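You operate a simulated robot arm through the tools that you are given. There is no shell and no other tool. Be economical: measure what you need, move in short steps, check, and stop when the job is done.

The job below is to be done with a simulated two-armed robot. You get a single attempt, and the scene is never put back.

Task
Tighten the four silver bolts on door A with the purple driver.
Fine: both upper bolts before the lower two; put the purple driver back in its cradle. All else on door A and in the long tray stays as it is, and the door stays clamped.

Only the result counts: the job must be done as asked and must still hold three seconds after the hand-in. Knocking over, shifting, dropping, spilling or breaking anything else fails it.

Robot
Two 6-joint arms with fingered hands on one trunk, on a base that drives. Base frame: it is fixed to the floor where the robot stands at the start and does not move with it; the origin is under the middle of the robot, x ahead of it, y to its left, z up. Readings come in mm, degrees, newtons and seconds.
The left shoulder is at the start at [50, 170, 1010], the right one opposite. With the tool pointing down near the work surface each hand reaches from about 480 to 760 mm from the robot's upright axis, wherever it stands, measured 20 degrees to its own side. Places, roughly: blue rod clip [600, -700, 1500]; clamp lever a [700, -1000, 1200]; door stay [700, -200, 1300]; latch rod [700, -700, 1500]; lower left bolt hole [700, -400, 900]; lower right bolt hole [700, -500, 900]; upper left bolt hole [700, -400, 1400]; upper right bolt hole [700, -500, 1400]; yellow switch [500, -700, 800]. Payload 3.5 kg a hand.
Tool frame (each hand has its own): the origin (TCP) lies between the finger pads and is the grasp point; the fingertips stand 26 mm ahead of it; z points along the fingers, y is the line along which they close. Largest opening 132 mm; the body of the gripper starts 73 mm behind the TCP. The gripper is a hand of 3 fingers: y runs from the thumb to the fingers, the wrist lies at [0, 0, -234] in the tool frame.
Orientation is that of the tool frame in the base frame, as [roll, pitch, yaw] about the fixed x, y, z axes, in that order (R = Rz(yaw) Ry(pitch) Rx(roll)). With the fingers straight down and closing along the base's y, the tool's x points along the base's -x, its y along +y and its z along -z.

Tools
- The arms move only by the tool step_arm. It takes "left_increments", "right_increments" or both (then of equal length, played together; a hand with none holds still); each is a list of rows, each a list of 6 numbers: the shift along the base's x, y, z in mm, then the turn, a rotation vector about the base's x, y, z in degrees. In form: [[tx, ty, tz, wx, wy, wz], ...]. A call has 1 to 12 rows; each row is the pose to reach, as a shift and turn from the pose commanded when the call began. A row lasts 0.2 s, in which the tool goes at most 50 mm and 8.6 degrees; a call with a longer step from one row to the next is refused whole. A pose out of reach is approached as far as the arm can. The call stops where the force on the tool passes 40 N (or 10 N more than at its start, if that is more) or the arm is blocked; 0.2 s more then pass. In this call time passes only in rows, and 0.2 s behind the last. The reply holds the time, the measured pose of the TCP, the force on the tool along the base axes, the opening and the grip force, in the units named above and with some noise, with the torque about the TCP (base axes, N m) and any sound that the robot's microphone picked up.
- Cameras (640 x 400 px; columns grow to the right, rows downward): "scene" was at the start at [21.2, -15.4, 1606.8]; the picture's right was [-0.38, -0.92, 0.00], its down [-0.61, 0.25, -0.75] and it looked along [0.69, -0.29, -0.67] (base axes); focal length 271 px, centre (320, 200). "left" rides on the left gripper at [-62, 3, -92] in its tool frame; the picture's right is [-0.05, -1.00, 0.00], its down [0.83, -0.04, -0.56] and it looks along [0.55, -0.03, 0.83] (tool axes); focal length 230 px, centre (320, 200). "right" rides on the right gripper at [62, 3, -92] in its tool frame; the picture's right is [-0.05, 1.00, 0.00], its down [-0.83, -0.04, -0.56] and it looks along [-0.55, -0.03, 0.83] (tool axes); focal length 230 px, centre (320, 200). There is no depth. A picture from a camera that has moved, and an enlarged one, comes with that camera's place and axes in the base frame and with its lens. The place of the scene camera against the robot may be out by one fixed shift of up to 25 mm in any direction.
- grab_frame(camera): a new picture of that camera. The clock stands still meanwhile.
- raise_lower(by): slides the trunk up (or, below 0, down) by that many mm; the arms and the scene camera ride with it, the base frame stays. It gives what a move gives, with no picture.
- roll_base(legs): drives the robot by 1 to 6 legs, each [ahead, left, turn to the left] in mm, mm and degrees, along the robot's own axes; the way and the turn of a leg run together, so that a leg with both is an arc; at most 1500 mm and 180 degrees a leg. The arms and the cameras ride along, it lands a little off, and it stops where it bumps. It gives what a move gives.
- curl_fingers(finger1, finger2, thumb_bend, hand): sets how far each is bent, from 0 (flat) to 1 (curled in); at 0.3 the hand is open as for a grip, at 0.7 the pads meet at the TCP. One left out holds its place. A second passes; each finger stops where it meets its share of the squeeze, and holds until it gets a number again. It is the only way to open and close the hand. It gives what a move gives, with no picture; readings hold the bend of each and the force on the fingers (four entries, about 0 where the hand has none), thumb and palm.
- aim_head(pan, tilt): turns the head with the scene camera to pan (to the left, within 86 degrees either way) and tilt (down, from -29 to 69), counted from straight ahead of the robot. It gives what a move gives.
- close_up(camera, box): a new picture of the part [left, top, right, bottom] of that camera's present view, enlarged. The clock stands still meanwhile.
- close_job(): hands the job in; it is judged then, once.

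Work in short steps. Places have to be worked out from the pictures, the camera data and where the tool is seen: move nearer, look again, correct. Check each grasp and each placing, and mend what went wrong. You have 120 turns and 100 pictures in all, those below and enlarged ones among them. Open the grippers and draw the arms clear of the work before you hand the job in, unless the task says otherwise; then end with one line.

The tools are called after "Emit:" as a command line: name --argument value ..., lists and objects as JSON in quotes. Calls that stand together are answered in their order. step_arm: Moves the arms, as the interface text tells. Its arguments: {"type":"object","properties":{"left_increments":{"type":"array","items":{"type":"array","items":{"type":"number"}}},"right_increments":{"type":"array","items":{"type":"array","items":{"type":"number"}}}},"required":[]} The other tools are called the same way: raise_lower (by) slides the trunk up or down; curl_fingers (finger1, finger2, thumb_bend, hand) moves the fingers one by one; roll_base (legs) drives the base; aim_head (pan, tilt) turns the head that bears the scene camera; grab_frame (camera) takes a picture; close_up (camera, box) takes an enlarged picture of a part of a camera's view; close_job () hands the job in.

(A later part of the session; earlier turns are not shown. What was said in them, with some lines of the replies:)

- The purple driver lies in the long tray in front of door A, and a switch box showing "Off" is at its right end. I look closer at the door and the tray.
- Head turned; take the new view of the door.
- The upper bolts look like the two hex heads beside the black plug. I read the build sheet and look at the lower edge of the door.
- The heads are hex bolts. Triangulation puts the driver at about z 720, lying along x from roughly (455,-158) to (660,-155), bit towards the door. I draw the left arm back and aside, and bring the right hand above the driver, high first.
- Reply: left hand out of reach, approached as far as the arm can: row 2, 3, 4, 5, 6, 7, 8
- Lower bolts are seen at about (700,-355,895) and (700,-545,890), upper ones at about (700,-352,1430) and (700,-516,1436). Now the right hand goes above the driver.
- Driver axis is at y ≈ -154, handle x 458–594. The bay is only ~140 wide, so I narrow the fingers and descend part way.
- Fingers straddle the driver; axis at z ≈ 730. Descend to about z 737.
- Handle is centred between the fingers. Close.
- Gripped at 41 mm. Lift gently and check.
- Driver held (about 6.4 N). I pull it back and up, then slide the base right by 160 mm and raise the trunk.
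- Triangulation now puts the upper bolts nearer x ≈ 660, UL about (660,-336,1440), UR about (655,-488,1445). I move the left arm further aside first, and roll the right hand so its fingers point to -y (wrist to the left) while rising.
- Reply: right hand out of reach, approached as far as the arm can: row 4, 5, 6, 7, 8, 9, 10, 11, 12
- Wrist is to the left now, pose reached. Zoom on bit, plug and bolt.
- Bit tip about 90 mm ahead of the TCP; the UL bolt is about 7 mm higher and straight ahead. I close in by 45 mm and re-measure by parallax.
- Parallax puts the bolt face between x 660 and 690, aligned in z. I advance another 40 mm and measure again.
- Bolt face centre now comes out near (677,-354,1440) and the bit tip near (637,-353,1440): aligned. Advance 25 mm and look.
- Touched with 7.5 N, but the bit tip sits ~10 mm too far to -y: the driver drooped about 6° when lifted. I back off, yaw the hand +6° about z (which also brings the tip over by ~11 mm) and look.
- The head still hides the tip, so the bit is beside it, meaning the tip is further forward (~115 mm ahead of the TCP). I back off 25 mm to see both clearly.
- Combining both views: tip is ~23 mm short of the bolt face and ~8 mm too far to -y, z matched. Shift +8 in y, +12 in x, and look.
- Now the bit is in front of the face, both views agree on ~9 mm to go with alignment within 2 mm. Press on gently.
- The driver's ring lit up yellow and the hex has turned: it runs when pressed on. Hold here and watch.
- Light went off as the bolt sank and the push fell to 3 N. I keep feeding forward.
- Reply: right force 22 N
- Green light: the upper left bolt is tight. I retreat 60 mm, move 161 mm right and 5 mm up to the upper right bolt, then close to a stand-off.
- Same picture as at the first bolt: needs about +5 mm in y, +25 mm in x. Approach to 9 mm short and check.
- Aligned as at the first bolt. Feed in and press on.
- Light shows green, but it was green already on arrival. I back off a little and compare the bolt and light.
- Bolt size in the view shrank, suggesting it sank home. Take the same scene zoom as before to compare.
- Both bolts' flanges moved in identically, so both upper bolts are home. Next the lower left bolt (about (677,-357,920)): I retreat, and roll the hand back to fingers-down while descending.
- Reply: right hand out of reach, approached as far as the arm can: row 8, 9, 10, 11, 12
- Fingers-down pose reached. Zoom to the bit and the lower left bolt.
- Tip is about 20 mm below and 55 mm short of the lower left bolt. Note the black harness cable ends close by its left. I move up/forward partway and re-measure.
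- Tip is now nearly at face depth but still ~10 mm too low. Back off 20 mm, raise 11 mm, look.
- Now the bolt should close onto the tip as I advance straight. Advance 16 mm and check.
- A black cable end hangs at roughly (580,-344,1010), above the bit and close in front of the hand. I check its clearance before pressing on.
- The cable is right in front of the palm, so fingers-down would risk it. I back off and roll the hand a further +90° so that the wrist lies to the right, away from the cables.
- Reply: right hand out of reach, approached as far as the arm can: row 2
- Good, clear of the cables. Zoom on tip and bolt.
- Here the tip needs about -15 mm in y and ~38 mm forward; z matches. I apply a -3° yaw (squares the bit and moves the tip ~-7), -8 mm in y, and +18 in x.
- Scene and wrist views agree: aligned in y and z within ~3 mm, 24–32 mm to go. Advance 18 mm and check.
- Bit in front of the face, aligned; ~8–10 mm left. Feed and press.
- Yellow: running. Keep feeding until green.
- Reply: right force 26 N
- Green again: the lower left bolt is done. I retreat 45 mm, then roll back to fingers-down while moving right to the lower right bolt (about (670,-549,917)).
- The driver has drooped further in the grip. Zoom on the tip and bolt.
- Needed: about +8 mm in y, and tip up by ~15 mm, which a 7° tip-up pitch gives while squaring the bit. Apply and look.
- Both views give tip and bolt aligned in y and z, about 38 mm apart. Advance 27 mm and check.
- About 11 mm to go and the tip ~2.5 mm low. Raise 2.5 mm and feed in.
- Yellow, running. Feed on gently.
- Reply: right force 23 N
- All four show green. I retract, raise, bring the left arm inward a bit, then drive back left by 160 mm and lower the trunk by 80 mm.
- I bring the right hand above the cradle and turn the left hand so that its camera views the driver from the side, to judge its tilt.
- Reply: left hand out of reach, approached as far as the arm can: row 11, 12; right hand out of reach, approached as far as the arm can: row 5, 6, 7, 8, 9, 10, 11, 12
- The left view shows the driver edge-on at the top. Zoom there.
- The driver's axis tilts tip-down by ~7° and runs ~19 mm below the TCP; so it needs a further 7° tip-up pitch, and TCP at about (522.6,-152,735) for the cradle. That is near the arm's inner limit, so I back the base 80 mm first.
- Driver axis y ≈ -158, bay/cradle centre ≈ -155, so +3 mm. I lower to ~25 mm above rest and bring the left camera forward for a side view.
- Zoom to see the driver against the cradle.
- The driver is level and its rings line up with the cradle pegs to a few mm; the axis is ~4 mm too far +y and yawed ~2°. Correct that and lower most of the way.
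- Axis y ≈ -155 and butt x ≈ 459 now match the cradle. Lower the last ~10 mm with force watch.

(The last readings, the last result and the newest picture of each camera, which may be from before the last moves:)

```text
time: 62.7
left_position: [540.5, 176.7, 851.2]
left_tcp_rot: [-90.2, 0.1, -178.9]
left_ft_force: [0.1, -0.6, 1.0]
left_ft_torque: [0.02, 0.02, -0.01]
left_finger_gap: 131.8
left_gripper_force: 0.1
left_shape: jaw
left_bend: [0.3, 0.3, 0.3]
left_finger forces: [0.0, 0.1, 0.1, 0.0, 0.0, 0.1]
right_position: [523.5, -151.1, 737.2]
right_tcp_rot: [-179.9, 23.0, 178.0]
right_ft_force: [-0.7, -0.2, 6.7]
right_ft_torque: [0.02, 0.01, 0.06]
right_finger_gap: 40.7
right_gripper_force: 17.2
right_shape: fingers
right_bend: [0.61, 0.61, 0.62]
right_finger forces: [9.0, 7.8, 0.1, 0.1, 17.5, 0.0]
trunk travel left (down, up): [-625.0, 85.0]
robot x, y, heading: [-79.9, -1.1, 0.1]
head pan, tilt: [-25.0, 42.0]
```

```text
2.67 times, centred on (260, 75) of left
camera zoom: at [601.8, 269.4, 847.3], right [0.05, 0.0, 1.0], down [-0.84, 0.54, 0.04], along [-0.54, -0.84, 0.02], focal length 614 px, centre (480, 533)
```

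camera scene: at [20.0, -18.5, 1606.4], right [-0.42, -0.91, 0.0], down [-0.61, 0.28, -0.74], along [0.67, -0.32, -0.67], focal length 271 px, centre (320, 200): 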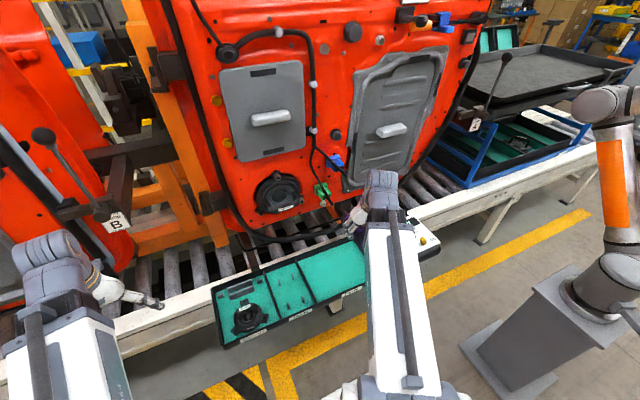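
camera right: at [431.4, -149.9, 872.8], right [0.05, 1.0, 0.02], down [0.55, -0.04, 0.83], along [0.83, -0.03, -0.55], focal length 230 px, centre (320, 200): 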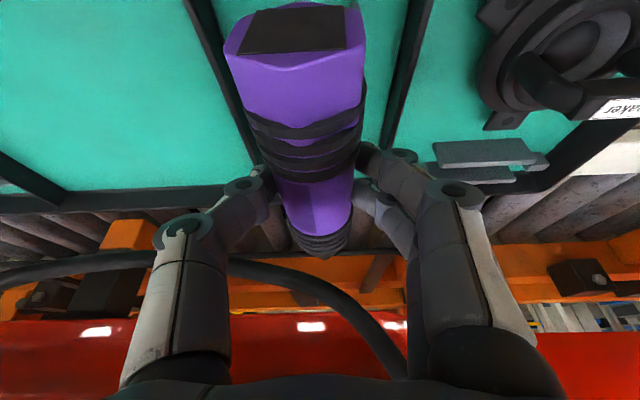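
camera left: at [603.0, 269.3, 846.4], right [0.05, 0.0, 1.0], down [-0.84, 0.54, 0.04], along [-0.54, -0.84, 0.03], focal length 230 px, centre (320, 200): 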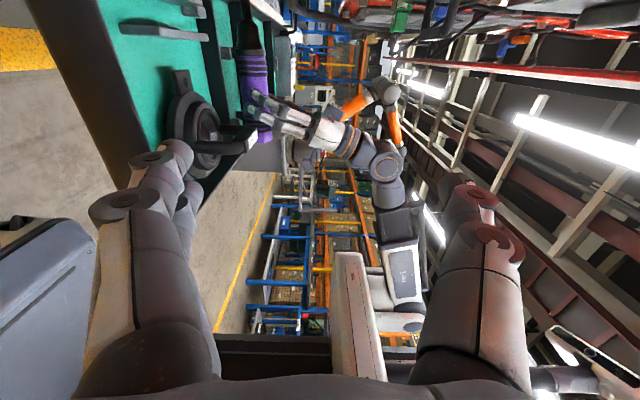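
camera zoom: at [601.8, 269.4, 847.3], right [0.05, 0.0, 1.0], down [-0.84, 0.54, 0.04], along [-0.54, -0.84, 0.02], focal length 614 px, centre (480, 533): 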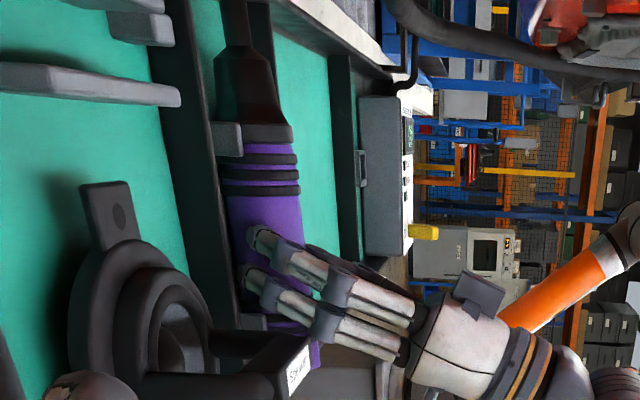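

The tray now carries it (force swung from -5 to +7 N) and it sits between the pegs. Ease up 2 mm and open the fingers.

Emit:
step_arm --right_increments '[[0, 0, 1.5, 0, 0, 0]]'

Emit:
curl_fingers --hand "right" --finger1 0.47 --finger2 0.47 --thumb_bend 0.47

Emit:
close_up --camera "right" --box '[180, 0, 460, 290]'

Emit:
close_up --camera "left" --box '[180, 0, 340, 150]'

```text
time: 63.1
left_position: [540.8, 176.7, 849.8]
left_tcp_rot: [-90.2, 0.1, -178.9]
left_ft_force: [0.1, -0.6, -0.4]
left_ft_torque: [-0.03, -0.01, -0.04]
left_finger_gap: 131.8
left_gripper_force: 0.1
left_shape: jaw
left_bend: [0.3, 0.3, 0.3]
left_finger forces: [0.0, 0.1, 0.1, 0.0, 0.1, 0.0]
right_position: [523.6, -151.7, 737.9]
right_tcp_rot: [-179.9, 23.0, 177.9]
right_ft_force: [2.8, -2.2, -0.8]
right_ft_torque: [-0.03, -0.02, 0.06]
right_finger_gap: 40.6
right_gripper_force: 16.0
right_shape: fingers
right_bend: [0.61, 0.61, 0.62]
right_finger forces: [8.7, 6.8, 0.1, 0.0, 17.3, 0.0]
trunk travel left (down, up): [-625.0, 85.0]
robot x, y, heading: [-81.4, -2.4, 0.1]
head pan, tilt: [-25.0, 42.0]
```

```text
time: 64.1
left_position: [540.6, 176.4, 849.5]
left_tcp_rot: [-90.2, 0.1, -178.9]
left_ft_force: [0.6, 0.3, 0.7]
left_ft_torque: [0.01, 0.0, 0.03]
left_finger_gap: 131.9
left_gripper_force: 0.0
left_shape: jaw
left_bend: [0.3, 0.3, 0.3]
left_finger forces: [0.0, 0.0, 0.0, 0.0, 0.2, 0.0]
right_position: [521.4, -151.0, 738.0]
right_tcp_rot: [-179.8, 22.9, 178.0]
right_ft_force: [-0.5, -0.5, 0.2]
right_ft_torque: [-0.01, -0.01, 0.03]
right_finger_gap: 77.1
right_gripper_force: 0.0
right_shape: fingers
right_bend: [0.47, 0.47, 0.47]
right_finger forces: [0.1, 0.0, 0.0, 0.0, 0.0, 0.0]
trunk travel left (down, up): [-625.0, 85.0]
robot x, y, heading: [-78.4, -1.3, 0.1]
head pan, tilt: [-25.0, 42.0]
```

```text
1.38 times, centred on (320, 145) of right
camera zoom: at [429.0, -145.0, 799.9], right [0.08, 1.0, 0.02], down [0.55, -0.06, 0.83], along [0.83, -0.06, -0.55], focal length 317 px, centre (320, 276)
```

zoom: 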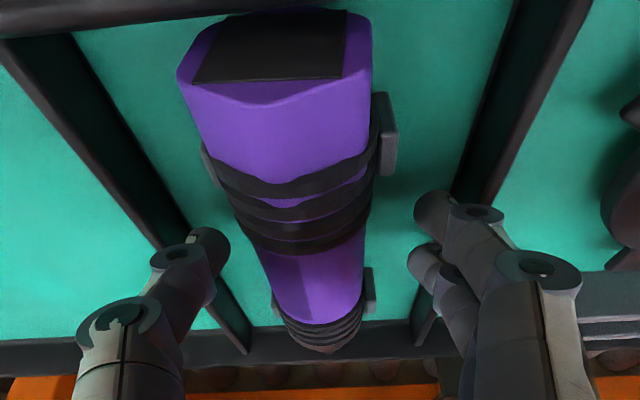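

```text
2.67 times, centred on (260, 75) of left
camera zoom: at [602.0, 269.4, 846.9], right [0.05, 0.0, 1.0], down [-0.84, 0.54, 0.04], along [-0.54, -0.84, 0.02], focal length 614 px, centre (480, 533)
```

zoom: 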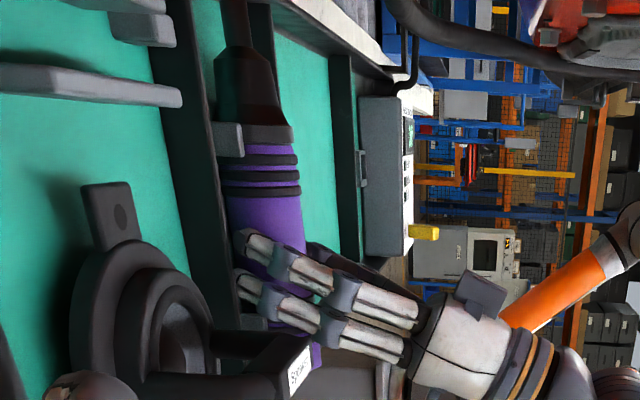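

The driver rests between all four pegs, fingers are clear. Withdraw along the hand's axis, then recheck.

Emit:
step_arm --right_increments '[[-8, 0, 18, 0, 0, 0], [-20, 0, 46, 0, 0, 0], [-35, 0, 82, 0, 0, 0], [-50, 0, 120, 0, 0, 0], [-50, -10, 160, 0, 0, 0], [-50, -50, 170, 0, 0, 0], [-50, -95, 170, 0, 0, 0], [-50, -140, 170, 0, 0, 0], [-50, -185, 170, 0, 0, 0]]'

Emit:
close_up --camera "scene" --box '[180, 120, 440, 340]'

Emit:
close_up --camera "left" --box '[180, 0, 340, 150]'

```text
time: 66.1
left_position: [540.6, 175.9, 849.7]
left_tcp_rot: [-90.2, 0.2, -178.9]
left_ft_force: [0.3, -0.4, -0.6]
left_ft_torque: [0.0, 0.01, 0.0]
left_finger_gap: 131.8
left_gripper_force: 0.0
left_shape: jaw
left_bend: [0.3, 0.3, 0.3]
left_finger forces: [0.1, 0.0, 0.0, 0.1, 0.1, 0.0]
right_position: [470.6, -335.1, 908.0]
right_tcp_rot: [-179.9, 22.8, 178.0]
right_ft_force: [0.5, -0.2, 0.2]
right_ft_torque: [0.01, 0.0, -0.03]
right_finger_gap: 77.5
right_gripper_force: 0.1
right_shape: fingers
right_bend: [0.47, 0.47, 0.47]
right_finger forces: [0.0, 0.0, 0.0, 0.0, 0.0, 0.1]
right hand out of reach, approached as far as the arm can: row 4, 5, 6, 7
trunk travel left (down, up): [-625.0, 85.0]
robot x, y, heading: [-77.5, 1.4, 0.1]
head pan, tilt: [-25.0, 42.0]
```

```text
1.82 times, centred on (310, 230) of scene
camera zoom: at [-59.7, -18.3, 1606.4], right [-0.42, -0.91, 0.0], down [-0.61, 0.28, -0.74], along [0.67, -0.31, -0.67], focal length 492 px, centre (338, 146)
```

zoom: 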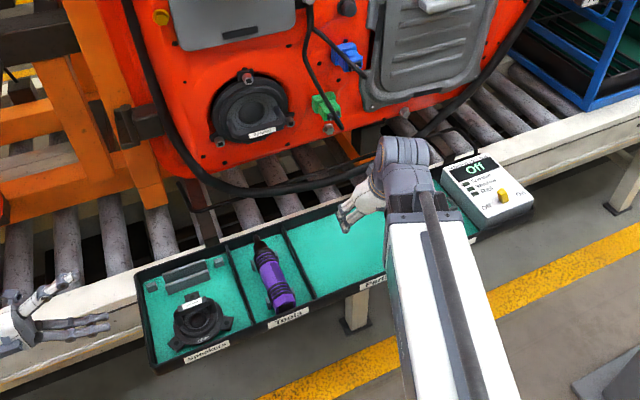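

```text
2.67 times, centred on (260, 75) of left
camera zoom: at [602.0, 269.4, 847.0], right [0.05, 0.0, 1.0], down [-0.84, 0.54, 0.04], along [-0.54, -0.84, 0.02], focal length 614 px, centre (480, 533)
```

zoom: 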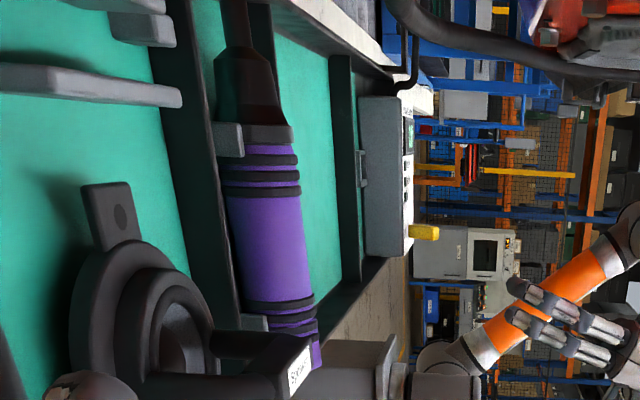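

Driver lies in its cradle, everything else in the tray is unmoved. Open the right hand and draw both arms clear, with a last zoom on the cradle and bolts.

Emit:
curl_fingers --hand "right" --finger1 0.3 --finger2 0.3 --thumb_bend 0.3

Emit:
step_arm --right_increments '[[-10, -30, 20, 0, 0, 0], [-20, -70, 40, 0, 0, 0], [-40, -110, 60, 0, 0, 0], [-60, -150, 80, 0, 0, 0]]' --left_increments '[[-35, 0, 15, 0, 0, 0], [-70, 0, 30, 0, 0, 0], [-105, 0, 45, 0, 0, 0], [-140, 10, 60, 0, 0, 0]]'

Emit:
close_up --camera "scene" --box '[240, 160, 400, 300]'

```text
time: 67.1
left_position: [540.8, 176.0, 849.9]
left_tcp_rot: [-90.2, 0.2, -178.9]
left_ft_force: [-0.3, -0.2, -0.6]
left_ft_torque: [-0.01, -0.01, -0.02]
left_finger_gap: 131.9
left_gripper_force: 0.0
left_shape: jaw
left_bend: [0.3, 0.3, 0.3]
left_finger forces: [0.0, 0.0, 0.1, 0.0, 0.1, 0.0]
right_position: [471.4, -335.2, 908.5]
right_tcp_rot: [-180.0, 22.8, 178.0]
right_ft_force: [0.7, -0.2, -0.1]
right_ft_torque: [0.01, 0.0, 0.0]
right_finger_gap: 133.7
right_gripper_force: 0.1
right_shape: fingers
right_bend: [0.3, 0.3, 0.3]
right_finger forces: [0.0, 0.1, 0.0, 0.1, 0.0, 0.0]
trunk travel left (down, up): [-625.0, 85.0]
robot x, y, heading: [-80.9, 2.0, -0.2]
head pan, tilt: [-25.0, 42.0]
```

```text
time: 68.1
left_position: [404.7, 179.8, 909.7]
left_tcp_rot: [-90.4, 0.1, -178.6]
left_ft_force: [0.0, 0.2, 0.3]
left_ft_torque: [0.01, -0.02, -0.02]
left_finger_gap: 132.2
left_gripper_force: 0.0
left_shape: jaw
left_bend: [0.3, 0.3, 0.3]
left_finger forces: [0.1, 0.0, 0.1, 0.0, 0.0, 0.0]
left hand out of reach, approached as far as the arm can: row 4
right_position: [415.6, -487.7, 986.8]
right_tcp_rot: [-179.9, 22.9, 178.0]
right_ft_force: [0.5, -0.4, -0.5]
right_ft_torque: [0.03, 0.03, 0.0]
right_finger_gap: 134.0
right_gripper_force: 0.1
right_shape: fingers
right_bend: [0.3, 0.3, 0.3]
right_finger forces: [0.1, 0.0, 0.0, 0.1, 0.0, 0.0]
trunk travel left (down, up): [-625.0, 85.0]
robot x, y, heading: [-77.6, 0.6, 0.1]
head pan, tilt: [-25.0, 42.0]
```

```text
2.86 times, centred on (320, 230) of scene
camera zoom: at [-60.2, -18.5, 1606.3], right [-0.42, -0.91, 0.0], down [-0.61, 0.28, -0.74], along [0.67, -0.31, -0.67], focal length 774 px, centre (320, 114)
```

zoom: 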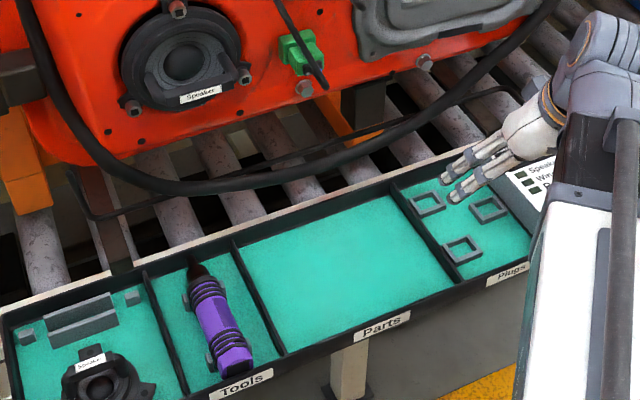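

The driver lies in its cradle as before, all four bolts showed green, both hands are open and clear. Handing in.

Emit:
close_job

```text
The job is handed in.
```

I tightened all four silver bolts on door A with the purple driver, both upper bolts before the lower two, and put the driver back in its cradle. The driver's light showed green on each bolt. For the upper right bolt, whose light was already green when the driver got there, I confirmed it by seeing the bolt sink in as far as the upper left. I touched nothing else on door A, its clamp or in the tray, and the last pictures show no change there.
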